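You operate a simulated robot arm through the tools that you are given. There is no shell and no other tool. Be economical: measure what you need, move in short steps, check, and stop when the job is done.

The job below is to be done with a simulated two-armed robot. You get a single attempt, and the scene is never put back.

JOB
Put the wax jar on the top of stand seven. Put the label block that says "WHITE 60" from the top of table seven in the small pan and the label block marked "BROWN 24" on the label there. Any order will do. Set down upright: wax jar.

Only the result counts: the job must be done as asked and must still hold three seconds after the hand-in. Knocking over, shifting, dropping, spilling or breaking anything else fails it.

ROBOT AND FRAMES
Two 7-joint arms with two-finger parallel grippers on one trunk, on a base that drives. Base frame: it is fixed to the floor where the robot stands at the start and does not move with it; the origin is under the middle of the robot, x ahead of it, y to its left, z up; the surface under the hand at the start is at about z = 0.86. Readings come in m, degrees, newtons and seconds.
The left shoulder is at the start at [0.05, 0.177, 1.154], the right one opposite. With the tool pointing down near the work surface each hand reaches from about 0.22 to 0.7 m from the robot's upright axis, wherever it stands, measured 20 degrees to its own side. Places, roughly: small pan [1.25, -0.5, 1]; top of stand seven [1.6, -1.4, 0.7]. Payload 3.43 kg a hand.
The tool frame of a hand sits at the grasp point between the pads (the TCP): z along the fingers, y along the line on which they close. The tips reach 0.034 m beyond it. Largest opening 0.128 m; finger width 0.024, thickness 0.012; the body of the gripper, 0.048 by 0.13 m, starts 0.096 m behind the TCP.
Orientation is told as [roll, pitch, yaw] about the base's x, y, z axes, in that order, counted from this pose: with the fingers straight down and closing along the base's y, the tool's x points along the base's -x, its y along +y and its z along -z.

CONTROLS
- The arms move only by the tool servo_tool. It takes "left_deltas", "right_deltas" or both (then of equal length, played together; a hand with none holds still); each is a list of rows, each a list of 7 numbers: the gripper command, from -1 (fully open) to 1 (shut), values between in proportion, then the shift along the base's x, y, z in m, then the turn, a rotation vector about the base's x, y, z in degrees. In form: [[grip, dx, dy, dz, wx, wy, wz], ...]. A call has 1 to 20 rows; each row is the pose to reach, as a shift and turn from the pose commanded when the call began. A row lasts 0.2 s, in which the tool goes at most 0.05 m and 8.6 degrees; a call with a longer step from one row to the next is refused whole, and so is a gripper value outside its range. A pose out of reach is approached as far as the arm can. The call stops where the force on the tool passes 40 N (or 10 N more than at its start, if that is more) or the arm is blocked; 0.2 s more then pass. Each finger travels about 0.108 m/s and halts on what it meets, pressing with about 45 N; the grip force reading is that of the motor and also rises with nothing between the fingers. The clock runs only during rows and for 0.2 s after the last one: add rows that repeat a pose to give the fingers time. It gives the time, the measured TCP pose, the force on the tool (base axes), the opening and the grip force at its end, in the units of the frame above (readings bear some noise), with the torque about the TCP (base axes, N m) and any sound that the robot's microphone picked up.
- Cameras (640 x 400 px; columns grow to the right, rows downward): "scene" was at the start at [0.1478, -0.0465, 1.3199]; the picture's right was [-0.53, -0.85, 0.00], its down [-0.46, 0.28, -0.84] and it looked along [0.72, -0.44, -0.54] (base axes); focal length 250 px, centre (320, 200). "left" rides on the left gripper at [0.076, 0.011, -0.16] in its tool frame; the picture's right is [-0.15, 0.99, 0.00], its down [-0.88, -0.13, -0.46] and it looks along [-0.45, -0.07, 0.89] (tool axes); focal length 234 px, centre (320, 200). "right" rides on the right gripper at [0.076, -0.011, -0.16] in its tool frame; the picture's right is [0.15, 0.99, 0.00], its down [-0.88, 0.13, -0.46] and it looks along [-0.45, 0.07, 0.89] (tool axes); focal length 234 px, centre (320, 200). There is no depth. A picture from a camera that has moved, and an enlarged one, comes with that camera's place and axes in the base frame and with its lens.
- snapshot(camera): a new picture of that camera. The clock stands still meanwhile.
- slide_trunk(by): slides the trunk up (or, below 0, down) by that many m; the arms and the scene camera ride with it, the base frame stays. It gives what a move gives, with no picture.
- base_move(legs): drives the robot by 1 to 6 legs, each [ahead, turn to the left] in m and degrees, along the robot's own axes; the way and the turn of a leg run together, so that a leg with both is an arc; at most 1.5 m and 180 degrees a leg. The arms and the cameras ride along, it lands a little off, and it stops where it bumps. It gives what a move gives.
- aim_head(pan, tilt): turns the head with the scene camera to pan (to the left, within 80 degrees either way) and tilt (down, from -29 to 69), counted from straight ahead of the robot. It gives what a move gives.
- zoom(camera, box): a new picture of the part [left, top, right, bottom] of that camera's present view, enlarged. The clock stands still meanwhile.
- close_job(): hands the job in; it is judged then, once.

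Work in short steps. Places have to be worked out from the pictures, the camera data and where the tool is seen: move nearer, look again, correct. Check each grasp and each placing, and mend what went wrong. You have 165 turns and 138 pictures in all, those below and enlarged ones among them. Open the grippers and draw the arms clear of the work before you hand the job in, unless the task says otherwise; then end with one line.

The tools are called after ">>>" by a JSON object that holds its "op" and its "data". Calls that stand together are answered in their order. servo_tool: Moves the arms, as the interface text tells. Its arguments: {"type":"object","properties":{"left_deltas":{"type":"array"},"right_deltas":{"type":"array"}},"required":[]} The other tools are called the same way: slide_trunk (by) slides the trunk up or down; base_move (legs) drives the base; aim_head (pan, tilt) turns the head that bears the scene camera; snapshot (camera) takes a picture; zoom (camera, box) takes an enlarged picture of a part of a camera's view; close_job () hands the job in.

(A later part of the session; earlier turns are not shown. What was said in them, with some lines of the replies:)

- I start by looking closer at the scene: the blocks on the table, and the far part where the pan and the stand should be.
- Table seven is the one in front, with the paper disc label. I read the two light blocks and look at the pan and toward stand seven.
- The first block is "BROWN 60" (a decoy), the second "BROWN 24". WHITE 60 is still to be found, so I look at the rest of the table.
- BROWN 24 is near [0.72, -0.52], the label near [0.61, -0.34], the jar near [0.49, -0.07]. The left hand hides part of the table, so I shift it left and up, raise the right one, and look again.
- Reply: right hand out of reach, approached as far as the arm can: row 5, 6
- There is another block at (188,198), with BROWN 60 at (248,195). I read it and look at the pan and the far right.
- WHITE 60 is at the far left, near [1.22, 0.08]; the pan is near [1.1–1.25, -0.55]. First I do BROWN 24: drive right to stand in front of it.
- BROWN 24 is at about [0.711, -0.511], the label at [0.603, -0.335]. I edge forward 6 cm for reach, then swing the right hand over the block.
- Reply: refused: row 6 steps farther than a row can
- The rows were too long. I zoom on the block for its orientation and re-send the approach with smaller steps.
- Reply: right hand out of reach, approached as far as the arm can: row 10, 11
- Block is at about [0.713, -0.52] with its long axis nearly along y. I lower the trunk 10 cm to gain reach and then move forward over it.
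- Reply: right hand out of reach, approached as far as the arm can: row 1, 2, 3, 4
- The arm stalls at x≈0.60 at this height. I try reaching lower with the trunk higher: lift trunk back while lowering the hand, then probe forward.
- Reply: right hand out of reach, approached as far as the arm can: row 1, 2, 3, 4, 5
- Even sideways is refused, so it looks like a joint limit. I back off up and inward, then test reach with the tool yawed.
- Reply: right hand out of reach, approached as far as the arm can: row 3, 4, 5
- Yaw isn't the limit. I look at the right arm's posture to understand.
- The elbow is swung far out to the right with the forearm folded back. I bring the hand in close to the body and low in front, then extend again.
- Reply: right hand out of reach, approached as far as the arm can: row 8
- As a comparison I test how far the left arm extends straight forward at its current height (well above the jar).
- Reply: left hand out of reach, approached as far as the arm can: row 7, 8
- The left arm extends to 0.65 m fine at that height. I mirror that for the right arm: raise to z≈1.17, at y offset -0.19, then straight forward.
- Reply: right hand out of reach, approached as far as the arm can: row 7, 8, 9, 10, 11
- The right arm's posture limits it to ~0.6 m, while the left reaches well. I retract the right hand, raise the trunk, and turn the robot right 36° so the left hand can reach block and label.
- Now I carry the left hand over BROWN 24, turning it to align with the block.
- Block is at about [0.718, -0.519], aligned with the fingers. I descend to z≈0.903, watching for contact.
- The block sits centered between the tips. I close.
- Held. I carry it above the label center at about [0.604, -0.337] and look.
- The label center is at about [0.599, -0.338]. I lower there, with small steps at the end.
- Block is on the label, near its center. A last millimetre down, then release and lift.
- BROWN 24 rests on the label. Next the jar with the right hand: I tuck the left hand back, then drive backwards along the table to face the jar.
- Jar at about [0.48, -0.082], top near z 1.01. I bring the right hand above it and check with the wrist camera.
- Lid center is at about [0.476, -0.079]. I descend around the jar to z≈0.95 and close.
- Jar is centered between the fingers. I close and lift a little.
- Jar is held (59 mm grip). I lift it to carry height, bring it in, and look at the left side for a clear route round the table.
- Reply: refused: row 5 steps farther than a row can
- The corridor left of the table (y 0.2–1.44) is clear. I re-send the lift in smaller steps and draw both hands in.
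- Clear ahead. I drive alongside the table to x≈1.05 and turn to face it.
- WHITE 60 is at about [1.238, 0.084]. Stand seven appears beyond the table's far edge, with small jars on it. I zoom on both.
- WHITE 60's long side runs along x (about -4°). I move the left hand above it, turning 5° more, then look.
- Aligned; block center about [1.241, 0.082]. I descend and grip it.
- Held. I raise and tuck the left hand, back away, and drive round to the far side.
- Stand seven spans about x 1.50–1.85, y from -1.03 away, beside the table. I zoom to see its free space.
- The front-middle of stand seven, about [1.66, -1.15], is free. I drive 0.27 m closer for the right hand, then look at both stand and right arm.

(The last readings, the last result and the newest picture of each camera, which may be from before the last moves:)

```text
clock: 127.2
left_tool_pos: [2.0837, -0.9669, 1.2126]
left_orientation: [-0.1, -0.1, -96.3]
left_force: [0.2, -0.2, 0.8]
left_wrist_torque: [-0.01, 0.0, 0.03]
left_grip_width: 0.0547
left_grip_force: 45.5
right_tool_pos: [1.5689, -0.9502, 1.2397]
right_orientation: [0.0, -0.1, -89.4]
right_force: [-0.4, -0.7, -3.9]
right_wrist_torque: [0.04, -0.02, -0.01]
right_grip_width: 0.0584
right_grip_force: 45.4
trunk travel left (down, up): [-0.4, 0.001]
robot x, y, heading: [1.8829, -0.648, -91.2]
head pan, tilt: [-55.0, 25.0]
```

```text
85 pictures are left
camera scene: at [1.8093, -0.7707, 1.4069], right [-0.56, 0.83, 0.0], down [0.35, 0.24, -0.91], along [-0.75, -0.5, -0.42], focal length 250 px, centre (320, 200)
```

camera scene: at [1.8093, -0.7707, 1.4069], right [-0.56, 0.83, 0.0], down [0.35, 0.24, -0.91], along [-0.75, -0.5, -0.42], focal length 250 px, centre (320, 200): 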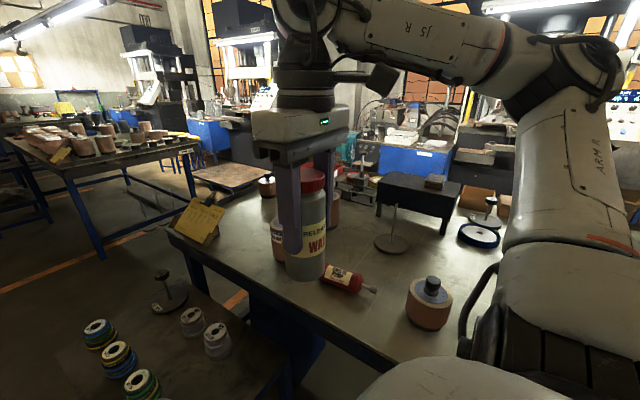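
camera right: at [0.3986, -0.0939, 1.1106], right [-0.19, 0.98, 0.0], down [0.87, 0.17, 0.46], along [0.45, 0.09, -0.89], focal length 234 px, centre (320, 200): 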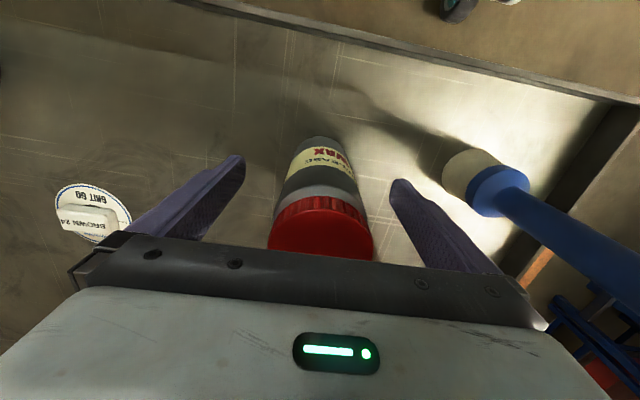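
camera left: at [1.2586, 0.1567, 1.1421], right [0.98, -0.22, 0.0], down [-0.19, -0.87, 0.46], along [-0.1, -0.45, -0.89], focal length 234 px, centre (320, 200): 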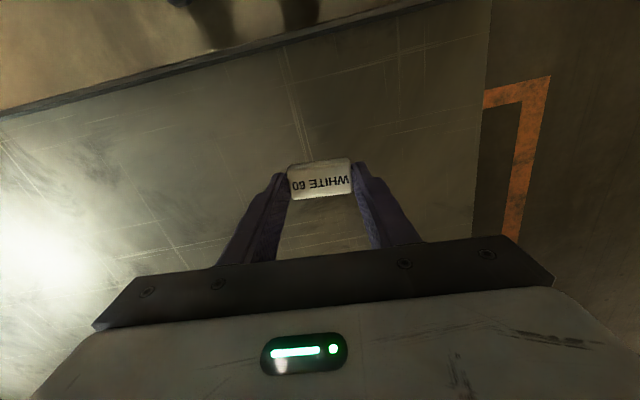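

The elbow is high, so lowering is safe. I lower the trunk 0.2 m and move the jar above the free spot [1.645, -1.165].

>>> {"op": "slide_trunk", "data": {"by": -0.2}}

>>> {"op": "servo_tool", "data": {"right_deltas": [[1, 0.015, -0.04, 0, 0, 0, 0], [1, 0.03, -0.085, 0, 0, 0, 0], [1, 0.045, -0.13, 0, 0, 0, 0], [1, 0.06, -0.17, 0, 0, 0, 0], [1, 0.077, -0.213, 0, 0, 0, 0], [1, 0.077, -0.213, -0.04, 0, 0, 0], [1, 0.077, -0.213, -0.08, 0, 0, 0], [1, 0.077, -0.213, -0.12, 0, 0, 0]]}}

>>> {"op": "aim_head", "data": {"pan": -20, "tilt": 45}}

>>> {"op": "snapshot", "data": {"camera": "scene"}}

>>> {"op": "snapshot", "data": {"camera": "right"}}

```text
clock: 129.4
left_tool_pos: [2.0835, -0.9664, 1.0118]
left_orientation: [-0.1, -0.1, -96.3]
left_force: [-0.1, 0.3, -0.3]
left_wrist_torque: [0.0, 0.03, 0.0]
left_grip_width: 0.0547
left_grip_force: 45.5
right_tool_pos: [1.5681, -0.9488, 1.0391]
right_orientation: [0.0, -0.3, -89.5]
right_force: [1.2, 0.0, -5.2]
right_wrist_torque: [0.05, 0.0, 0.0]
right_grip_width: 0.0586
right_grip_force: 44.9
trunk travel left (down, up): [-0.2, 0.201]
robot x, y, heading: [1.8856, -0.6508, -91.4]
head pan, tilt: [-55.0, 25.0]
```

```text
clock: 131.2
left_tool_pos: [2.0838, -0.9679, 1.0121]
left_orientation: [-0.1, -0.1, -96.3]
left_force: [-0.3, 0.1, -0.8]
left_wrist_torque: [0.0, 0.0, -0.03]
left_grip_width: 0.0547
left_grip_force: 44.9
right_tool_pos: [1.6463, -1.1608, 0.9186]
right_orientation: [0.2, -0.2, -89.6]
right_force: [0.2, 0.1, -4.1]
right_wrist_torque: [0.02, -0.03, 0.06]
right_grip_width: 0.0587
right_grip_force: 45.4
right hand out of reach, approached as far as the arm can: row 5
trunk travel left (down, up): [-0.2, 0.201]
robot x, y, heading: [1.8858, -0.6518, -91.3]
head pan, tilt: [-55.0, 25.0]
```

```text
clock: 132.2
left_tool_pos: [2.0833, -0.9668, 1.0119]
left_orientation: [0.0, -0.1, -96.3]
left_force: [-0.4, -0.2, -0.1]
left_wrist_torque: [0.02, 0.05, -0.02]
left_grip_width: 0.0543
left_grip_force: 45.3
right_tool_pos: [1.6458, -1.1607, 0.9207]
right_orientation: [0.0, -0.1, -89.5]
right_force: [1.0, -0.4, -3.5]
right_wrist_torque: [0.02, -0.02, 0.01]
right_grip_width: 0.0586
right_grip_force: 44.9
trunk travel left (down, up): [-0.2, 0.201]
robot x, y, heading: [1.8828, -0.6526, -91.4]
head pan, tilt: [-20.0, 45.0]
```

```text
84 pictures are left
camera scene: at [1.8564, -0.7954, 1.1764], right [-0.93, 0.36, 0.0], down [0.26, 0.66, -0.71], along [-0.26, -0.66, -0.71], focal length 250 px, centre (320, 200)
```

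scene: 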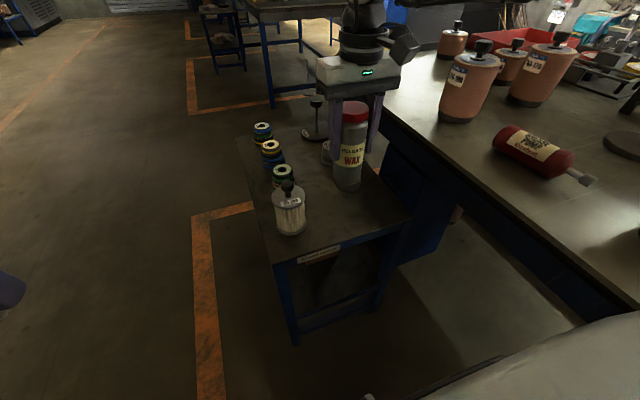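

```text
83 pictures are left
camera right: at [1.6346, -1.0834, 1.0797], right [0.99, 0.16, 0.0], down [0.14, -0.88, 0.46], along [0.07, -0.45, -0.89], focal length 234 px, centre (320, 200)
```

right: 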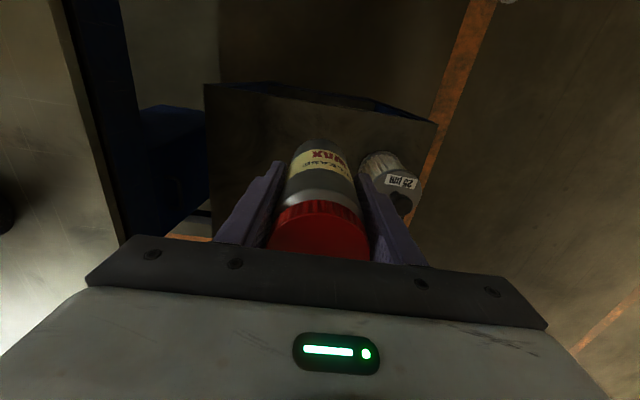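

Position is good; I shift 1.2 cm away from the glass jar and lower to just above the expected contact height.

>>> {"op": "servo_tool", "data": {"right_deltas": [[1, -0.012, 0, -0.02, 0, 0, 0], [1, -0.012, 0, -0.05, 0, 0, 0], [1, -0.012, 0, -0.08, 0, 0, 0], [1, -0.012, 0, -0.105, 0, 0, 0], [1, -0.012, 0, -0.115, 0, 0, 0]]}}

>>> {"op": "zoom", "data": {"camera": "scene", "box": [230, 90, 430, 270]}}

```text
clock: 133.4
left_tool_pos: [2.0839, -0.9671, 1.0125]
left_orientation: [0.0, 0.0, -96.4]
left_force: [-0.4, -0.8, 0.2]
left_wrist_torque: [0.02, 0.01, -0.01]
left_grip_width: 0.0544
left_grip_force: 44.9
right_tool_pos: [1.6355, -1.1619, 0.8041]
right_orientation: [0.1, -0.1, -89.5]
right_force: [-0.1, 0.3, -4.3]
right_wrist_torque: [0.05, -0.01, -0.03]
right_grip_width: 0.0588
right_grip_force: 44.7
trunk travel left (down, up): [-0.2, 0.201]
robot x, y, heading: [1.8855, -0.6443, -91.4]
head pan, tilt: [-20.0, 45.0]
```

```text
2.22 times, centred on (330, 180) of scene
camera zoom: at [1.8564, -0.7954, 1.1763], right [-0.93, 0.36, 0.0], down [0.26, 0.66, -0.71], along [-0.26, -0.66, -0.71], focal length 555 px, centre (298, 244)
```

zoom: 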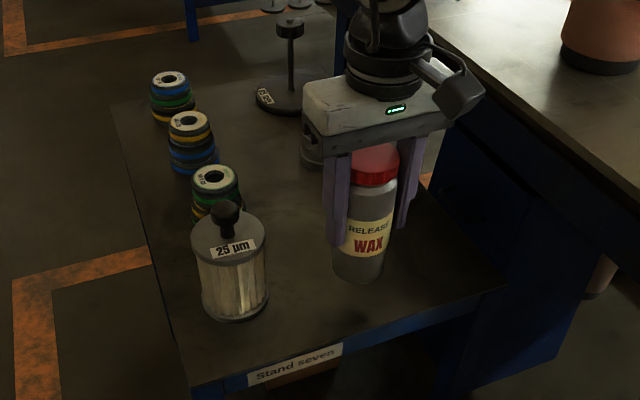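

Clearances look good. I lower in 4 mm steps, watching the load force vanish.

>>> {"op": "servo_tool", "data": {"right_deltas": [[1, 0, 0, -0.004, 0, 0, 0], [1, 0, 0, -0.008, 0, 0, 0], [1, 0, 0, -0.012, 0, 0, 0]]}}

>>> {"op": "servo_tool", "data": {"right_deltas": [[1, 0, 0, -0.003, 0, 0, 0], [1, 0, 0, -0.006, 0, 0, 0]]}}

```text
clock: 134.2
left_tool_pos: [2.0827, -0.9672, 1.0131]
left_orientation: [0.0, -0.1, -96.3]
left_force: [-0.4, 0.2, 0.0]
left_wrist_torque: [-0.01, -0.02, -0.01]
left_grip_width: 0.0548
left_grip_force: 45.2
right_tool_pos: [1.6334, -1.1628, 0.7928]
right_orientation: [0.0, -0.1, -89.5]
right_force: [1.1, 0.7, -3.8]
right_wrist_torque: [0.01, -0.01, 0.01]
right_grip_width: 0.0584
right_grip_force: 45.0
trunk travel left (down, up): [-0.2, 0.201]
robot x, y, heading: [1.8867, -0.6516, -91.3]
head pan, tilt: [-20.0, 45.0]
```

```text
clock: 134.8
left_tool_pos: [2.0827, -0.9677, 1.0126]
left_orientation: [0.0, -0.1, -96.3]
left_force: [-0.3, 0.3, -0.3]
left_wrist_torque: [-0.01, -0.02, 0.0]
left_grip_width: 0.0543
left_grip_force: 44.9
right_tool_pos: [1.6325, -1.1633, 0.7855]
right_orientation: [0.1, -0.1, -89.6]
right_force: [0.1, 0.7, -4.3]
right_wrist_torque: [0.05, -0.01, -0.02]
right_grip_width: 0.0585
right_grip_force: 45.0
trunk travel left (down, up): [-0.2, 0.201]
robot x, y, heading: [1.8825, -0.649, -91.5]
head pan, tilt: [-20.0, 45.0]
```

Not touching yet (full weight still carried). I continue down.

>>> {"op": "servo_tool", "data": {"right_deltas": [[1, 0, 0, -0.003, 0, 0, 0], [1, 0, 0, -0.006, 0, 0, 0]]}}

>>> {"op": "zoom", "data": {"camera": "scene", "box": [290, 130, 410, 205]}}

```text
clock: 135.4
left_tool_pos: [2.0837, -0.967, 1.0121]
left_orientation: [0.0, -0.1, -96.2]
left_force: [0.2, 0.3, -0.2]
left_wrist_torque: [0.01, -0.01, -0.02]
left_grip_width: 0.0544
left_grip_force: 44.8
right_tool_pos: [1.6322, -1.1643, 0.7813]
right_orientation: [0.0, -0.1, -89.4]
right_force: [0.1, -0.6, -4.6]
right_wrist_torque: [0.03, 0.01, 0.0]
right_grip_width: 0.0587
right_grip_force: 45.2
trunk travel left (down, up): [-0.2, 0.201]
robot x, y, heading: [1.8862, -0.6488, -91.3]
head pan, tilt: [-20.0, 45.0]
```

```text
5.33 times, centred on (350, 168) of scene
camera zoom: at [1.8565, -0.7954, 1.1763], right [-0.93, 0.36, 0.0], down [0.26, 0.66, -0.71], along [-0.26, -0.66, -0.71], focal length 1331 px, centre (160, 373)
```

zoom: 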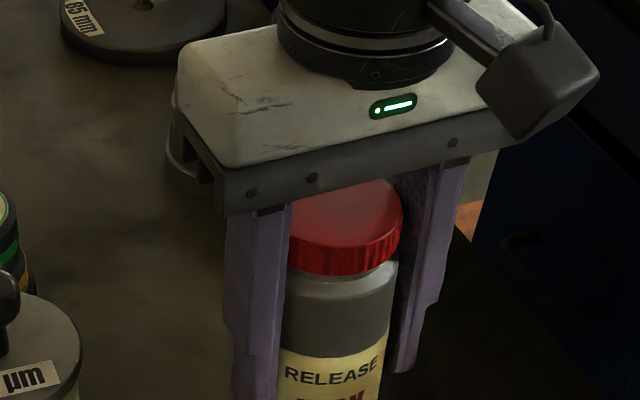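

>>> {"op": "servo_tool", "data": {"right_deltas": [[1, 0, 0, -0.003, 0, 0, 0], [1, 0, 0, -0.006, 0, 0, 0], [1, 0, 0, -0.009, 0, 0, 0]]}}

>>> {"op": "zoom", "data": {"camera": "scene", "box": [260, 130, 420, 240]}}

```text
clock: 136.2
left_tool_pos: [2.084, -0.9671, 1.0124]
left_orientation: [0.0, 0.0, -96.4]
left_force: [0.5, 0.4, -0.2]
left_wrist_torque: [-0.01, -0.05, -0.05]
left_grip_width: 0.0549
left_grip_force: 45.0
right_tool_pos: [1.6329, -1.1616, 0.7713]
right_orientation: [0.1, -0.2, -89.5]
right_force: [0.1, -0.1, -3.7]
right_wrist_torque: [0.03, 0.01, -0.02]
right_grip_width: 0.0584
right_grip_force: 44.2
trunk travel left (down, up): [-0.2, 0.201]
robot x, y, heading: [1.8857, -0.6533, -91.5]
head pan, tilt: [-20.0, 45.0]
```

```text
3.64 times, centred on (340, 185) of scene
camera zoom: at [1.8565, -0.7954, 1.1763], right [-0.93, 0.36, 0.0], down [0.26, 0.66, -0.71], along [-0.26, -0.66, -0.71], focal length 908 px, centre (247, 254)
```

zoom: 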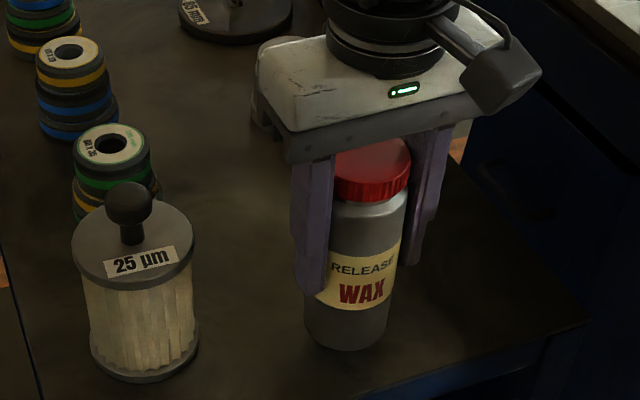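

>>> {"op": "servo_tool", "data": {"right_deltas": [[1, 0, 0, -0.003, 0, 0, 0], [1, 0, 0, -0.006, 0, 0, 0], [1, 0, 0, -0.009, 0, 0, 0]]}}

```text
clock: 137.0
left_tool_pos: [2.0839, -0.9673, 1.0121]
left_orientation: [0.0, -0.1, -96.3]
left_force: [0.4, 0.2, -0.8]
left_wrist_torque: [0.0, -0.02, 0.02]
left_grip_width: 0.0547
left_grip_force: 44.6
right_tool_pos: [1.6322, -1.1619, 0.762]
right_orientation: [0.1, -0.1, -89.5]
right_force: [0.4, 0.9, -4.6]
right_wrist_torque: [0.05, 0.02, 0.0]
right_grip_width: 0.0586
right_grip_force: 44.6
trunk travel left (down, up): [-0.2, 0.201]
robot x, y, heading: [1.885, -0.6484, -91.5]
head pan, tilt: [-20.0, 45.0]
```

>>> {"op": "servo_tool", "data": {"right_deltas": [[1, 0, 0, -0.003, 0, 0, 0], [1, 0, 0, -0.006, 0, 0, 0], [1, 0, 0, -0.008, 0, 0, 0]]}}

>>> {"op": "snapshot", "data": {"camera": "right"}}

```text
clock: 137.8
left_tool_pos: [2.0845, -0.9675, 1.0128]
left_orientation: [0.0, -0.1, -96.4]
left_force: [0.2, 0.1, -0.4]
left_wrist_torque: [0.01, 0.02, -0.01]
left_grip_width: 0.0546
left_grip_force: 44.7
right_tool_pos: [1.6326, -1.163, 0.7539]
right_orientation: [0.0, -0.2, -89.4]
right_force: [-0.3, 0.2, -3.8]
right_wrist_torque: [0.01, 0.04, 0.01]
right_grip_width: 0.0587
right_grip_force: 45.0
trunk travel left (down, up): [-0.2, 0.201]
robot x, y, heading: [1.8865, -0.6484, -91.2]
head pan, tilt: [-20.0, 45.0]
```

```text
79 pictures are left
camera right: at [1.6212, -1.0854, 0.9137], right [0.99, 0.16, 0.0], down [0.14, -0.88, 0.46], along [0.07, -0.45, -0.89], focal length 234 px, centre (320, 200)
```

right: 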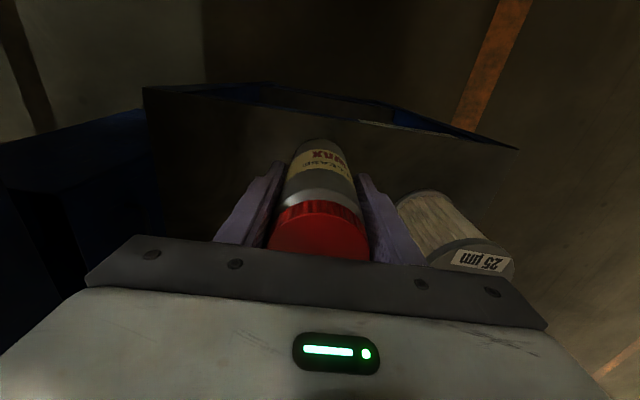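

The stand looks lower than "roughly 0.7" (I estimate ~0.65). Clearances remain fine; I keep lowering.

>>> {"op": "servo_tool", "data": {"right_deltas": [[1, 0, 0, -0.003, 0, 0, 0], [1, 0, 0, -0.006, 0, 0, 0]]}}

>>> {"op": "servo_tool", "data": {"right_deltas": [[1, 0, 0, -0.003, 0, 0, 0], [1, 0, 0, -0.006, 0, 0, 0]]}}

```text
clock: 138.4
left_tool_pos: [2.0836, -0.9674, 1.0137]
left_orientation: [0.0, -0.1, -96.3]
left_force: [0.5, -0.4, 0.0]
left_wrist_torque: [-0.03, 0.0, 0.01]
left_grip_width: 0.0544
left_grip_force: 44.7
right_tool_pos: [1.6328, -1.1622, 0.7507]
right_orientation: [0.1, -0.6, -89.6]
right_force: [-2.9, -0.7, 6.4]
right_wrist_torque: [0.17, 0.37, 0.07]
right_grip_width: 0.0585
right_grip_force: 44.6
trunk travel left (down, up): [-0.2, 0.201]
robot x, y, heading: [1.8865, -0.6498, -91.4]
head pan, tilt: [-20.0, 45.0]
```

```text
clock: 139.0
left_tool_pos: [2.0856, -0.9651, 1.015]
left_orientation: [-0.2, -0.4, -96.3]
left_force: [-0.1, 0.5, -0.7]
left_wrist_torque: [-0.06, 0.01, 0.02]
left_grip_width: 0.0547
left_grip_force: 44.8
right_tool_pos: [1.6331, -1.1616, 0.7501]
right_orientation: [0.1, -1.0, -89.5]
right_force: [-3.2, -4.9, 38.4]
right_wrist_torque: [0.56, 0.53, 0.06]
right_grip_width: 0.0586
right_grip_force: 45.3
right hand out of reach, approached as far as the arm can: row 2
trunk travel left (down, up): [-0.2, 0.201]
robot x, y, heading: [1.887, -0.651, -91.1]
head pan, tilt: [-20.0, 45.0]
```

Contact at z≈0.750 (pressing 38 N). I relieve the push by raising the command ~7 mm and check.

>>> {"op": "servo_tool", "data": {"right_deltas": [[1, 0, 0, 0.004, 0, 0, 0], [1, 0, 0, 0.006, 0, 0, 0]]}}

```text
clock: 139.6
left_tool_pos: [2.0843, -0.9657, 1.0134]
left_orientation: [-0.2, -0.1, -96.3]
left_force: [0.3, -0.1, 0.0]
left_wrist_torque: [-0.03, 0.01, 0.04]
left_grip_width: 0.0546
left_grip_force: 45.2
right_tool_pos: [1.6329, -1.1582, 0.7503]
right_orientation: [0.2, -0.3, -89.4]
right_force: [1.8, -5.5, 14.8]
right_wrist_torque: [-0.49, 0.26, 0.09]
right_grip_width: 0.0588
right_grip_force: 44.8
trunk travel left (down, up): [-0.2, 0.201]
robot x, y, heading: [1.8861, -0.6489, -91.4]
head pan, tilt: [-20.0, 45.0]
```

>>> {"op": "servo_tool", "data": {"right_deltas": [[1, 0, -0.002, 0.002, 0, 0, 0], [1, 0, -0.002, 0.002, 0, 0, 0]]}}

```text
clock: 140.2
left_tool_pos: [2.0831, -0.967, 1.0129]
left_orientation: [0.1, -0.1, -96.3]
left_force: [-0.3, -0.4, 0.5]
left_wrist_torque: [-0.02, 0.04, 0.02]
left_grip_width: 0.0546
left_grip_force: 45.0
right_tool_pos: [1.6311, -1.1591, 0.7499]
right_orientation: [-0.1, 0.3, -89.4]
right_force: [1.5, 2.2, 2.9]
right_wrist_torque: [-0.11, -0.31, 0.1]
right_grip_width: 0.0586
right_grip_force: 44.9
trunk travel left (down, up): [-0.2, 0.201]
robot x, y, heading: [1.8843, -0.6487, -91.4]
head pan, tilt: [-20.0, 45.0]
```

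Force is nearly neutral, jar standing. I open a little (to ~76 mm) and check before lifting.

>>> {"op": "servo_tool", "data": {"right_deltas": [[0.05, 0, 0, 0, 0, 0, 0], [-0.2, 0, 0, 0, 0, 0, 0], [-0.2, 0, 0, 0, 0, 0, 0]]}}

>>> {"op": "zoom", "data": {"camera": "scene", "box": [260, 130, 420, 240]}}

```text
clock: 141.0
left_tool_pos: [2.0835, -0.9677, 1.0124]
left_orientation: [0.2, -0.1, -96.4]
left_force: [0.5, -0.1, 0.4]
left_wrist_torque: [0.02, 0.03, 0.02]
left_grip_width: 0.0543
left_grip_force: 44.7
right_tool_pos: [1.6313, -1.161, 0.7522]
right_orientation: [-0.1, -0.2, -89.6]
right_force: [0.5, 0.3, -0.2]
right_wrist_torque: [-0.02, 0.03, 0.01]
right_grip_width: 0.077
right_grip_force: 0.0
trunk travel left (down, up): [-0.2, 0.201]
robot x, y, heading: [1.8856, -0.6462, -91.2]
head pan, tilt: [-20.0, 45.0]
```

```text
3.64 times, centred on (340, 185) of scene
camera zoom: at [1.8566, -0.7951, 1.1764], right [-0.93, 0.36, 0.0], down [0.26, 0.66, -0.71], along [-0.26, -0.66, -0.71], focal length 908 px, centre (247, 254)
```

zoom: 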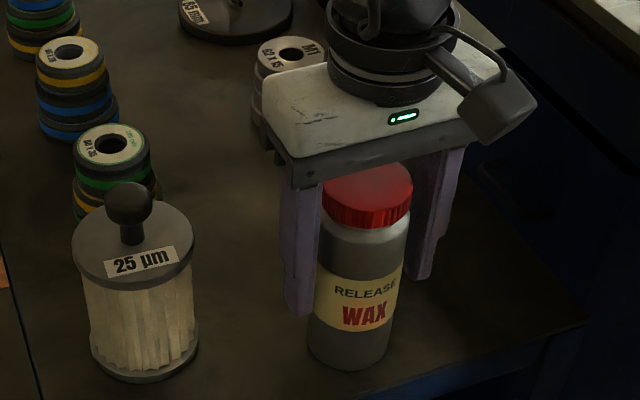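

Jar stands free and upright. I raise the hand straight up until clear, then draw back.

>>> {"op": "servo_tool", "data": {"right_deltas": [[-0.2, 0, 0, 0.03, 0, 0, 0], [-0.2, 0, 0, 0.07, 0, 0, 0], [-0.2, 0, 0, 0.11, 0, 0, 0], [-0.2, 0, 0, 0.15, 0, 0, 0], [-0.2, 0, 0, 0.19, 0, 0, 0], [-0.2, -0.02, 0.04, 0.21, 0, 0, 0], [-0.2, -0.04, 0.08, 0.22, 0, 0, 0], [-0.2, -0.06, 0.12, 0.23, 0, 0, 0], [-0.2, -0.07, 0.16, 0.24, 0, 0, 0], [-0.2, -0.07, 0.2, 0.25, 0, 0, 0]]}}

>>> {"op": "slide_trunk", "data": {"by": 0.2}}

>>> {"op": "snapshot", "data": {"camera": "scene"}}

```text
clock: 143.2
left_tool_pos: [2.0837, -0.9673, 1.0127]
left_orientation: [0.0, -0.2, -96.3]
left_force: [-0.5, -1.1, -1.3]
left_wrist_torque: [-0.04, 0.01, 0.01]
left_grip_width: 0.0545
left_grip_force: 45.2
right_tool_pos: [1.5577, -0.9647, 1.0045]
right_orientation: [-0.1, -0.2, -89.5]
right_force: [0.0, -0.2, -0.3]
right_wrist_torque: [0.03, 0.03, 0.01]
right_grip_width: 0.0767
right_grip_force: 0.0
trunk travel left (down, up): [-0.2, 0.201]
robot x, y, heading: [1.8871, -0.6487, -91.6]
head pan, tilt: [-20.0, 45.0]
```

```text
clock: 145.4
left_tool_pos: [2.0829, -0.9673, 1.2135]
left_orientation: [-0.1, 0.0, -96.2]
left_force: [-0.2, 0.2, -0.3]
left_wrist_torque: [-0.03, 0.03, 0.03]
left_grip_width: 0.0547
left_grip_force: 44.9
right_tool_pos: [1.5596, -0.9654, 1.203]
right_orientation: [0.0, -0.2, -89.6]
right_force: [0.1, 0.2, 0.6]
right_wrist_torque: [0.02, -0.01, 0.02]
right_grip_width: 0.0771
right_grip_force: 0.1
trunk travel left (down, up): [-0.4, 0.001]
robot x, y, heading: [1.8887, -0.6509, -91.5]
head pan, tilt: [-20.0, 45.0]
```

```text
77 pictures are left
camera scene: at [1.8566, -0.7952, 1.3763], right [-0.93, 0.36, 0.0], down [0.26, 0.66, -0.71], along [-0.26, -0.66, -0.71], focal length 250 px, centre (320, 200)
```

scene: 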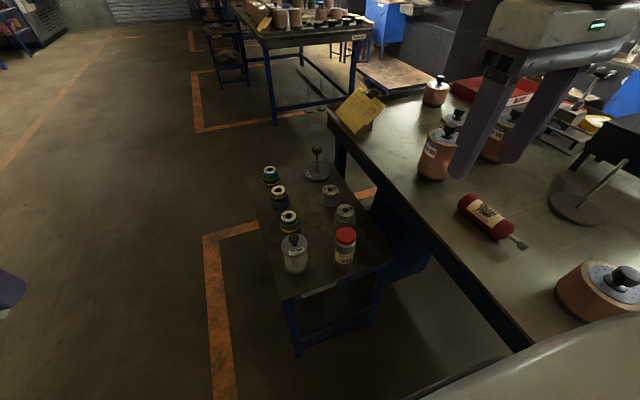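

The jar stands on stand seven. Now the pan: I back off 0.3 m and turn to face the table.

>>> {"op": "base_move", "data": {"legs": [[-0.3, 0], [0, -88.5]]}}

>>> {"op": "aim_head", "data": {"pan": 10, "tilt": 45}}

>>> {"op": "snapshot", "data": {"camera": "scene"}}

```text
clock: 151.1
left_tool_pos: [1.5884, -0.5622, 1.213]
left_orientation: [0.0, -0.1, 176.8]
left_force: [-0.6, 0.8, -1.1]
left_wrist_torque: [0.01, 0.0, -0.02]
left_grip_width: 0.0547
left_grip_force: 45.1
right_tool_pos: [1.5636, -0.0378, 1.205]
right_orientation: [0.0, -0.2, -176.5]
right_force: [0.4, -0.5, 0.3]
right_wrist_torque: [-0.02, 0.0, 0.01]
right_grip_width: 0.0768
right_grip_force: 0.1
trunk travel left (down, up): [-0.4, 0.001]
robot x, y, heading: [1.8944, -0.3498, -178.4]
head pan, tilt: [-20.0, 45.0]
```

```text
clock: 152.1
left_tool_pos: [1.5881, -0.5631, 1.2129]
left_orientation: [0.0, -0.2, 176.7]
left_force: [-0.2, -0.4, -0.1]
left_wrist_torque: [-0.01, -0.02, -0.02]
left_grip_width: 0.0544
left_grip_force: 45.2
right_tool_pos: [1.5643, -0.0381, 1.2045]
right_orientation: [0.0, -0.1, -176.5]
right_force: [-0.1, -0.7, 0.5]
right_wrist_torque: [0.01, 0.04, 0.02]
right_grip_width: 0.0769
right_grip_force: 0.2
trunk travel left (down, up): [-0.4, 0.001]
robot x, y, heading: [1.8953, -0.3502, -178.4]
head pan, tilt: [10.0, 45.0]
```

```text
76 pictures are left
camera scene: at [1.747, -0.3665, 1.3764], right [-0.2, 0.98, 0.0], down [0.69, 0.14, -0.71], along [-0.69, -0.14, -0.71], focal length 250 px, centre (320, 200)
```

scene: 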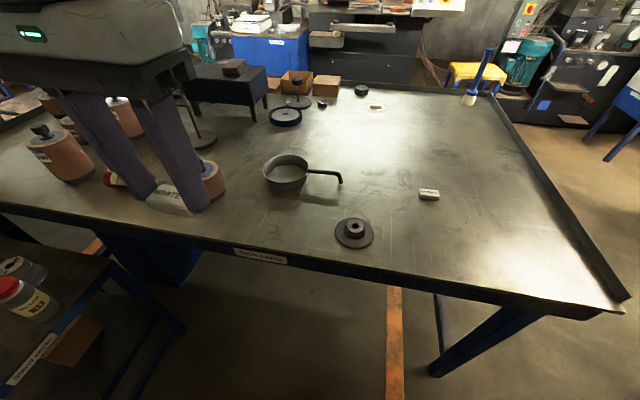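

Pan center is about [1.18, -0.587], handle toward +y; the table edge here is x≈1.46. I drive 0.1 m closer and move the left hand above the pan.

>>> {"op": "base_move", "data": {"legs": [[0.1, 0]]}}

>>> {"op": "servo_tool", "data": {"left_deltas": [[1, -0.045, 0, 0, 0, 0, 0], [1, -0.09, 0, 0, 0, 0, 0], [1, -0.135, -0.01, 0, 0, 0, 0], [1, -0.18, -0.015, 0, 0, 0, 0], [1, -0.22, -0.02, -0.01, 0, 0, 0], [1, -0.26, -0.024, -0.03, 0, 0, 0], [1, -0.29, -0.024, -0.06, 0, 0, 0], [1, -0.308, -0.024, -0.1, 0, 0, 0], [1, -0.308, -0.024, -0.14, 0, 0, 0]]}}

>>> {"op": "snapshot", "data": {"camera": "left"}}

>>> {"op": "snapshot", "data": {"camera": "scene"}}

```text
clock: 153.2
left_tool_pos: [1.4884, -0.5654, 1.2127]
left_orientation: [0.0, -0.1, 176.8]
left_force: [-0.7, -0.1, -0.1]
left_wrist_torque: [-0.02, 0.0, -0.01]
left_grip_width: 0.0541
left_grip_force: 45.2
right_tool_pos: [1.4637, -0.0394, 1.2046]
right_orientation: [0.0, -0.1, -176.5]
right_force: [-0.9, 0.2, 0.6]
right_wrist_torque: [0.01, -0.06, 0.01]
right_grip_width: 0.0769
right_grip_force: 0.0
trunk travel left (down, up): [-0.4, 0.001]
robot x, y, heading: [1.7963, -0.3557, -178.6]
head pan, tilt: [10.0, 45.0]
```

```text
clock: 155.2
left_tool_pos: [1.1823, -0.5907, 1.07]
left_orientation: [0.0, -0.1, 176.6]
left_force: [0.6, -0.1, -0.6]
left_wrist_torque: [0.04, -0.02, 0.01]
left_grip_width: 0.0544
left_grip_force: 45.3
right_tool_pos: [1.4636, -0.0416, 1.2058]
right_orientation: [0.0, -0.3, -176.5]
right_force: [-0.2, 0.2, -0.4]
right_wrist_torque: [0.02, 0.02, 0.0]
right_grip_width: 0.0768
right_grip_force: 0.0
trunk travel left (down, up): [-0.4, 0.001]
robot x, y, heading: [1.7949, -0.353, -178.1]
head pan, tilt: [10.0, 45.0]
```

```text
75 pictures are left
camera left: at [1.2592, -0.6072, 1.2308], right [-0.2, -0.98, 0.0], down [-0.87, 0.18, 0.46], along [-0.45, 0.09, -0.89], focal length 234 px, centre (320, 200)
```

left: 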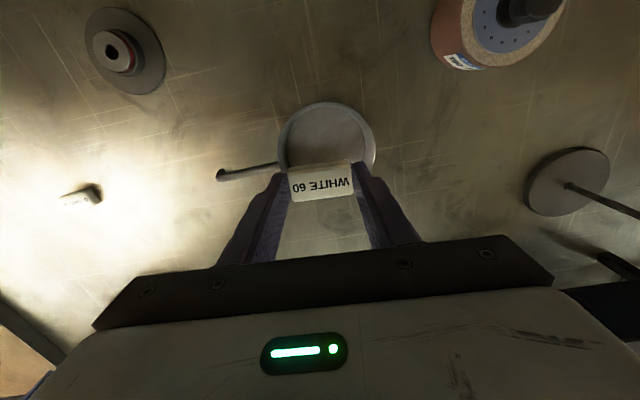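

```text
74 pictures are left
camera scene: at [1.6473, -0.3701, 1.3764], right [-0.2, 0.98, 0.0], down [0.69, 0.14, -0.71], along [-0.69, -0.14, -0.71], focal length 250 px, centre (320, 200)
```

scene: 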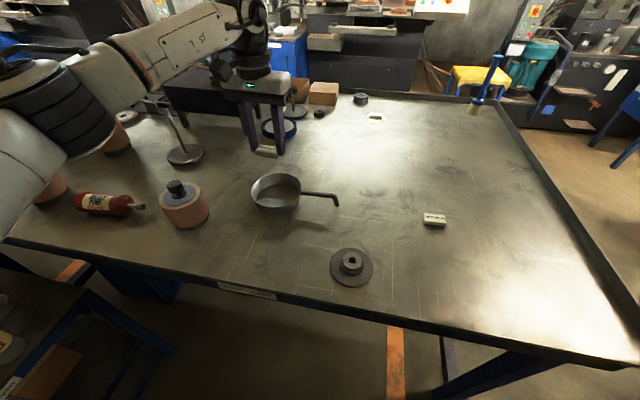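

Pan center refines to about [1.18, -0.595]. I descend to just inside the rim and check.

>>> {"op": "servo_tool", "data": {"left_deltas": [[1, -0.002, -0.005, -0.04, 0, 0, 0], [1, -0.002, -0.005, -0.08, 0, 0, 0], [1, -0.002, -0.005, -0.11, 0, 0, 0], [1, -0.002, -0.005, -0.13, 0, 0, 0]]}}

>>> {"op": "snapshot", "data": {"camera": "left"}}

>>> {"op": "snapshot", "data": {"camera": "scene"}}

```text
clock: 156.2
left_tool_pos: [1.1794, -0.595, 0.9421]
left_orientation: [-0.1, 0.1, 176.7]
left_force: [0.3, 0.5, -0.7]
left_wrist_torque: [-0.05, 0.0, 0.0]
left_grip_width: 0.0545
left_grip_force: 44.8
right_tool_pos: [1.4641, -0.0405, 1.2036]
right_orientation: [0.0, -0.3, -176.5]
right_force: [0.7, 1.1, -0.5]
right_wrist_torque: [0.0, -0.03, -0.04]
right_grip_width: 0.077
right_grip_force: 0.0
trunk travel left (down, up): [-0.4, 0.001]
robot x, y, heading: [1.7913, -0.3521, -178.4]
head pan, tilt: [10.0, 45.0]
```

```text
73 pictures are left
camera left: at [1.2575, -0.6118, 1.1018], right [-0.2, -0.98, 0.0], down [-0.87, 0.18, 0.46], along [-0.45, 0.09, -0.89], focal length 234 px, centre (320, 200)
```

left: 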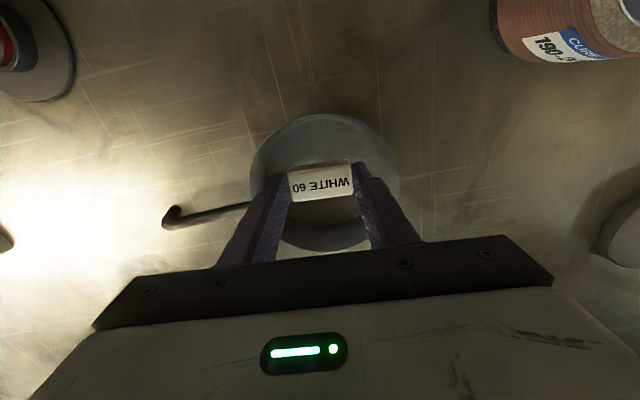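

```text
72 pictures are left
camera scene: at [1.6474, -0.3693, 1.3764], right [-0.2, 0.98, 0.0], down [0.69, 0.14, -0.71], along [-0.69, -0.14, -0.71], focal length 250 px, centre (320, 200)
```

scene: 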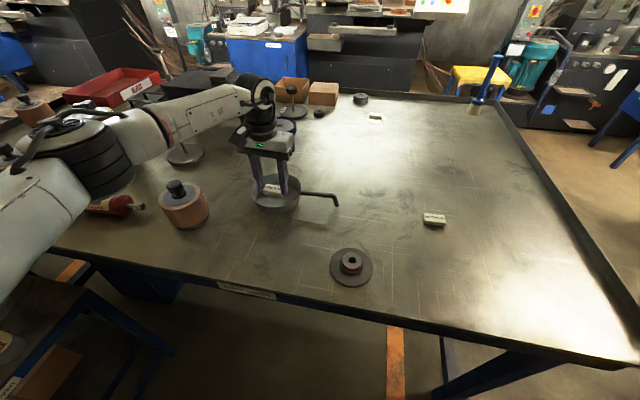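

Block is centered over the pan, clear of its walls. I lower slowly toward the pan floor.

>>> {"op": "servo_tool", "data": {"left_deltas": [[1, 0, -0.004, -0.01, 0, 0, 0], [1, 0, -0.004, -0.018, 0, 0, 0], [1, 0, -0.004, -0.024, 0, 0, 0], [1, 0, -0.004, -0.028, 0, 0, 0]]}}

>>> {"op": "servo_tool", "data": {"left_deltas": [[1, 0, 0, -0.002, 0, 0, 0], [1, 0, 0, -0.004, 0, 0, 0]]}}

```text
clock: 157.2
left_tool_pos: [1.1791, -0.5987, 0.9158]
left_orientation: [0.0, -0.2, 176.8]
left_force: [-0.5, -0.3, 0.2]
left_wrist_torque: [-0.01, -0.01, -0.04]
left_grip_width: 0.0542
left_grip_force: 44.6
right_tool_pos: [1.4643, -0.0403, 1.2043]
right_orientation: [0.0, -0.1, -176.5]
right_force: [0.3, -0.4, -1.0]
right_wrist_torque: [0.03, 0.02, -0.01]
right_grip_width: 0.0766
right_grip_force: 0.1
trunk travel left (down, up): [-0.4, 0.001]
robot x, y, heading: [1.7928, -0.3533, -178.1]
head pan, tilt: [10.0, 45.0]
```

```text
clock: 157.8
left_tool_pos: [1.1807, -0.5994, 0.9105]
left_orientation: [-0.1, -0.1, 176.7]
left_force: [0.5, -0.5, -0.2]
left_wrist_torque: [0.01, 0.0, 0.0]
left_grip_width: 0.0547
left_grip_force: 44.8
right_tool_pos: [1.4644, -0.0406, 1.2052]
right_orientation: [0.0, -0.2, -176.6]
right_force: [-1.0, -0.1, 0.7]
right_wrist_torque: [-0.01, 0.0, 0.02]
right_grip_width: 0.0768
right_grip_force: 0.0
trunk travel left (down, up): [-0.4, 0.001]
robot x, y, heading: [1.7937, -0.3543, -178.5]
head pan, tilt: [10.0, 45.0]
```

>>> {"op": "servo_tool", "data": {"left_deltas": [[1, 0, 0, -0.002, 0, 0, 0], [1, 0, 0, -0.004, 0, 0, 0]]}}

>>> {"op": "snapshot", "data": {"camera": "left"}}

```text
clock: 158.4
left_tool_pos: [1.1811, -0.5994, 0.9068]
left_orientation: [0.0, -0.2, 176.7]
left_force: [-0.4, -0.2, 0.0]
left_wrist_torque: [0.03, 0.03, -0.01]
left_grip_width: 0.0548
left_grip_force: 45.2
right_tool_pos: [1.4639, -0.0407, 1.2049]
right_orientation: [0.0, -0.1, -176.5]
right_force: [0.2, 0.3, -1.0]
right_wrist_torque: [-0.01, -0.04, 0.02]
right_grip_width: 0.0768
right_grip_force: 0.1
trunk travel left (down, up): [-0.4, 0.001]
robot x, y, heading: [1.7957, -0.3534, -178.5]
head pan, tilt: [10.0, 45.0]
```

```text
71 pictures are left
camera left: at [1.2576, -0.6149, 1.0661], right [-0.2, -0.98, 0.0], down [-0.87, 0.18, 0.46], along [-0.45, 0.09, -0.89], focal length 234 px, centre (320, 200)
```

left: 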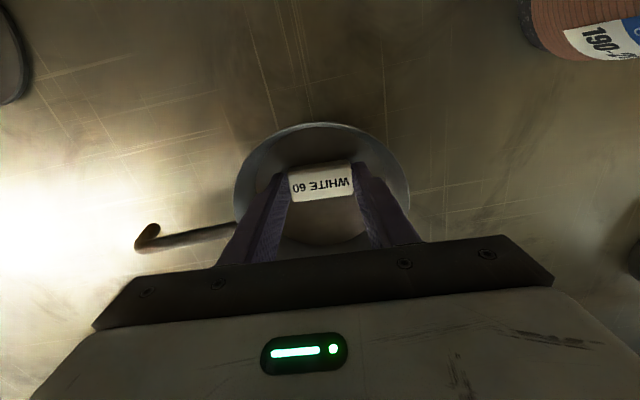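

>>> {"op": "servo_tool", "data": {"left_deltas": [[1, 0, 0, -0.001, 0, 0, 0], [1, 0, 0, -0.002, 0, 0, 0], [1, 0, 0, -0.003, 0, 0, 0]]}}

```text
clock: 159.2
left_tool_pos: [1.178, -0.5981, 0.9049]
left_orientation: [0.0, -0.1, 176.6]
left_force: [1.5, 0.4, 8.9]
left_wrist_torque: [-0.1, -0.11, 0.04]
left_grip_width: 0.0547
left_grip_force: 44.7
right_tool_pos: [1.465, -0.0391, 1.204]
right_orientation: [0.1, -0.2, -176.5]
right_force: [-0.3, 1.1, -0.3]
right_wrist_torque: [-0.01, 0.02, 0.01]
right_grip_width: 0.0769
right_grip_force: 0.1
trunk travel left (down, up): [-0.4, 0.001]
robot x, y, heading: [1.7929, -0.3489, -178.3]
head pan, tilt: [10.0, 45.0]
```

Touching the pan floor (9 N). I ease up 1 mm, open slightly, and lift out.

>>> {"op": "servo_tool", "data": {"left_deltas": [[1, 0, 0, 0.001, 0, 0, 0], [0.4, 0, 0, 0.001, 0, 0, 0], [-0.1, 0, 0, 0.001, 0, 0, 0], [-0.1, 0, 0, 0.001, 0, 0, 0]]}}

>>> {"op": "servo_tool", "data": {"left_deltas": [[-0.1, 0, 0, 0.02, 0, 0, 0], [-0.1, 0, 0, 0.05, 0, 0, 0], [-0.1, 0, 0, 0.09, 0, 0, 0], [-0.1, 0, 0, 0.13, 0, 0, 0]]}}

>>> {"op": "snapshot", "data": {"camera": "left"}}

```text
clock: 160.2
left_tool_pos: [1.1789, -0.5987, 0.9039]
left_orientation: [0.0, -0.1, 176.7]
left_force: [-0.2, -0.2, -0.2]
left_wrist_torque: [-0.02, -0.01, -0.01]
left_grip_width: 0.0704
left_grip_force: 0.0
right_tool_pos: [1.4644, -0.0405, 1.2048]
right_orientation: [0.0, -0.1, -176.5]
right_force: [0.5, 0.2, 0.2]
right_wrist_torque: [0.0, -0.01, 0.02]
right_grip_width: 0.0768
right_grip_force: 0.1
trunk travel left (down, up): [-0.4, 0.001]
robot x, y, heading: [1.7987, -0.3538, -178.5]
head pan, tilt: [10.0, 45.0]
```

```text
clock: 161.2
left_tool_pos: [1.1803, -0.5974, 1.0344]
left_orientation: [-0.1, -0.2, 176.8]
left_force: [0.2, -0.3, 0.0]
left_wrist_torque: [0.02, 0.05, -0.02]
left_grip_width: 0.0703
left_grip_force: 0.0
right_tool_pos: [1.4638, -0.0399, 1.2046]
right_orientation: [-0.1, -0.1, -176.5]
right_force: [-0.4, -0.5, 0.2]
right_wrist_torque: [0.03, 0.04, -0.01]
right_grip_width: 0.0767
right_grip_force: 0.0
trunk travel left (down, up): [-0.4, 0.001]
robot x, y, heading: [1.7946, -0.351, -178.3]
head pan, tilt: [10.0, 45.0]
```

```text
70 pictures are left
camera left: at [1.2579, -0.6139, 1.1943], right [-0.2, -0.98, 0.0], down [-0.87, 0.18, 0.46], along [-0.45, 0.09, -0.89], focal length 234 px, centre (320, 200)
```

left: 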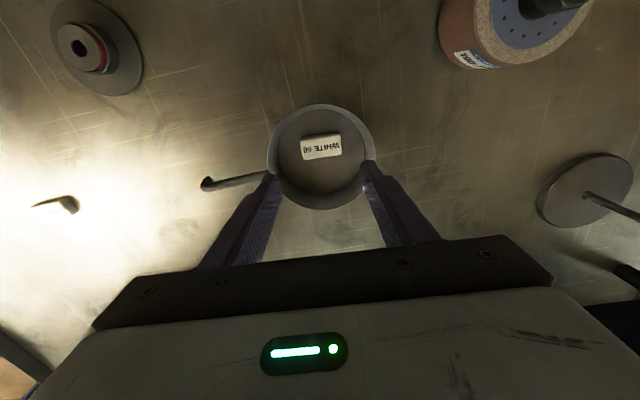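

WHITE 60 lies flat in the pan. I raise and withdraw the left hand, back the robot off, open both grippers, and look everything over.

>>> {"op": "servo_tool", "data": {"left_deltas": [[-0.1, 0, 0, 0.045, 0, 0, 0], [-0.1, 0, 0, 0.09, 0, 0, 0], [-0.4, 0.01, 0, 0.135, 0, 0, 0], [-0.8, 0.03, 0, 0.165, 0, 0, 0], [-1, 0.07, 0, 0.175, 0, 0, 0], [-1, 0.11, 0, 0.18, 0, 0, 0], [-1, 0.15, 0, 0.18, 0, 0, 0], [-1, 0.19, 0, 0.18, 0, 0, 0], [-1, 0.23, 0, 0.18, 0, 0, 0], [-1, 0.27, 0, 0.18, 0, 0, 0]], "right_deltas": [[-0.4, 0, 0, 0, 0, 0, 0], [-0.8, 0, 0, 0, 0, 0, 0], [-1, 0, 0, 0, 0, 0, 0], [-1, 0, 0, 0, 0, 0, 0], [-1, 0, 0, 0, 0, 0, 0], [-1, 0, 0, 0, 0, 0, 0], [-1, 0, 0, 0, 0, 0, 0], [-1, 0, 0, 0, 0, 0, 0], [-1, 0, 0, 0, 0, 0, 0], [-1, 0, 0, 0, 0, 0, 0]]}}

>>> {"op": "base_move", "data": {"legs": [[-0.3, 0]]}}

>>> {"op": "aim_head", "data": {"pan": 5, "tilt": 35}}

>>> {"op": "snapshot", "data": {"camera": "scene"}}

>>> {"op": "aim_head", "data": {"pan": 60, "tilt": 35}}

>>> {"op": "snapshot", "data": {"camera": "scene"}}

```text
clock: 163.4
left_tool_pos: [1.4541, -0.597, 1.2143]
left_orientation: [0.0, -0.2, 176.8]
left_force: [0.0, -0.2, -0.5]
left_wrist_torque: [0.0, 0.0, -0.01]
left_grip_width: 0.1281
left_grip_force: 0.0
right_tool_pos: [1.4643, -0.0398, 1.2055]
right_orientation: [0.1, -0.1, -176.5]
right_force: [0.6, -0.2, 0.1]
right_wrist_torque: [-0.02, 0.02, 0.02]
right_grip_width: 0.1279
right_grip_force: 0.0
trunk travel left (down, up): [-0.4, 0.001]
robot x, y, heading: [1.7966, -0.3496, -178.3]
head pan, tilt: [10.0, 45.0]
```

```text
clock: 165.5
left_tool_pos: [1.7562, -0.5898, 1.2147]
left_orientation: [0.0, -0.1, 177.0]
left_force: [1.1, -0.5, 0.8]
left_wrist_torque: [0.01, 0.0, 0.02]
left_grip_width: 0.1279
left_grip_force: 0.0
right_tool_pos: [1.7647, -0.032, 1.2047]
right_orientation: [0.0, -0.1, -176.2]
right_force: [0.5, 0.3, 1.0]
right_wrist_torque: [0.02, 0.0, 0.02]
right_grip_width: 0.1279
right_grip_force: 0.1
trunk travel left (down, up): [-0.4, 0.001]
robot x, y, heading: [2.0977, -0.3396, -178.0]
head pan, tilt: [10.0, 45.0]
```

```text
clock: 166.2
left_tool_pos: [1.7564, -0.5893, 1.2142]
left_orientation: [0.0, -0.1, 177.0]
left_force: [-0.5, 0.8, 0.1]
left_wrist_torque: [0.02, -0.01, -0.03]
left_grip_width: 0.1279
left_grip_force: 0.1
right_tool_pos: [1.7644, -0.0334, 1.2046]
right_orientation: [0.1, -0.2, -176.2]
right_force: [-0.3, -0.4, 0.8]
right_wrist_torque: [0.0, -0.03, -0.03]
right_grip_width: 0.1281
right_grip_force: 0.0
trunk travel left (down, up): [-0.4, 0.001]
robot x, y, heading: [2.0963, -0.3427, -177.9]
head pan, tilt: [5.0, 35.0]
```

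```text
69 pictures are left
camera scene: at [1.9416, -0.3546, 1.3911], right [-0.12, 0.99, 0.0], down [0.57, 0.07, -0.82], along [-0.81, -0.1, -0.57], focal length 250 px, centre (320, 200)
```

scene: 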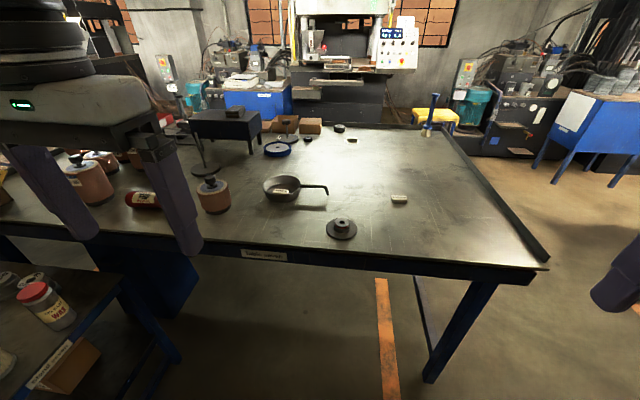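

```text
clock: 167.4
left_tool_pos: [1.756, -0.589, 1.2147]
left_orientation: [0.0, -0.1, 177.0]
left_force: [0.0, -0.4, 0.3]
left_wrist_torque: [0.01, 0.01, 0.04]
left_grip_width: 0.1278
left_grip_force: 0.0
right_tool_pos: [1.765, -0.0336, 1.2047]
right_orientation: [0.1, -0.2, -176.2]
right_force: [-0.1, 0.0, -0.2]
right_wrist_torque: [-0.01, -0.01, -0.01]
right_grip_width: 0.1279
right_grip_force: 0.0
trunk travel left (down, up): [-0.4, 0.001]
robot x, y, heading: [2.0989, -0.3391, -177.9]
head pan, tilt: [60.0, 35.0]
```

```text
68 pictures are left
camera scene: at [1.9877, -0.4216, 1.3912], right [-0.88, 0.47, 0.0], down [0.27, 0.51, -0.82], along [-0.39, -0.72, -0.57], focal length 250 px, centre (320, 200)
```

scene: 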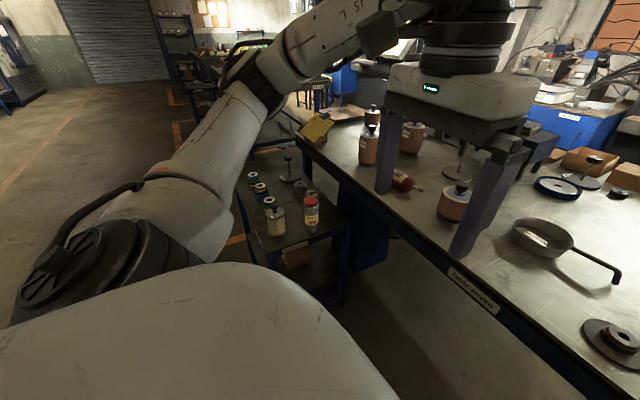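

The jar stands upright on stand seven, WHITE 60 is in the pan, BROWN 24 is on the label, and both arms are clear with grippers open. I hand in.

>>> {"op": "close_job", "data": {}}

```text
The job is handed in.
```

The job is done and handed in: the wax jar stands upright on stand seven, "WHITE 60" is in the small pan, and "BROWN 24" is on the paper disc label on table seven. I took "the label there" to mean that disc, marked "GRIT 60".
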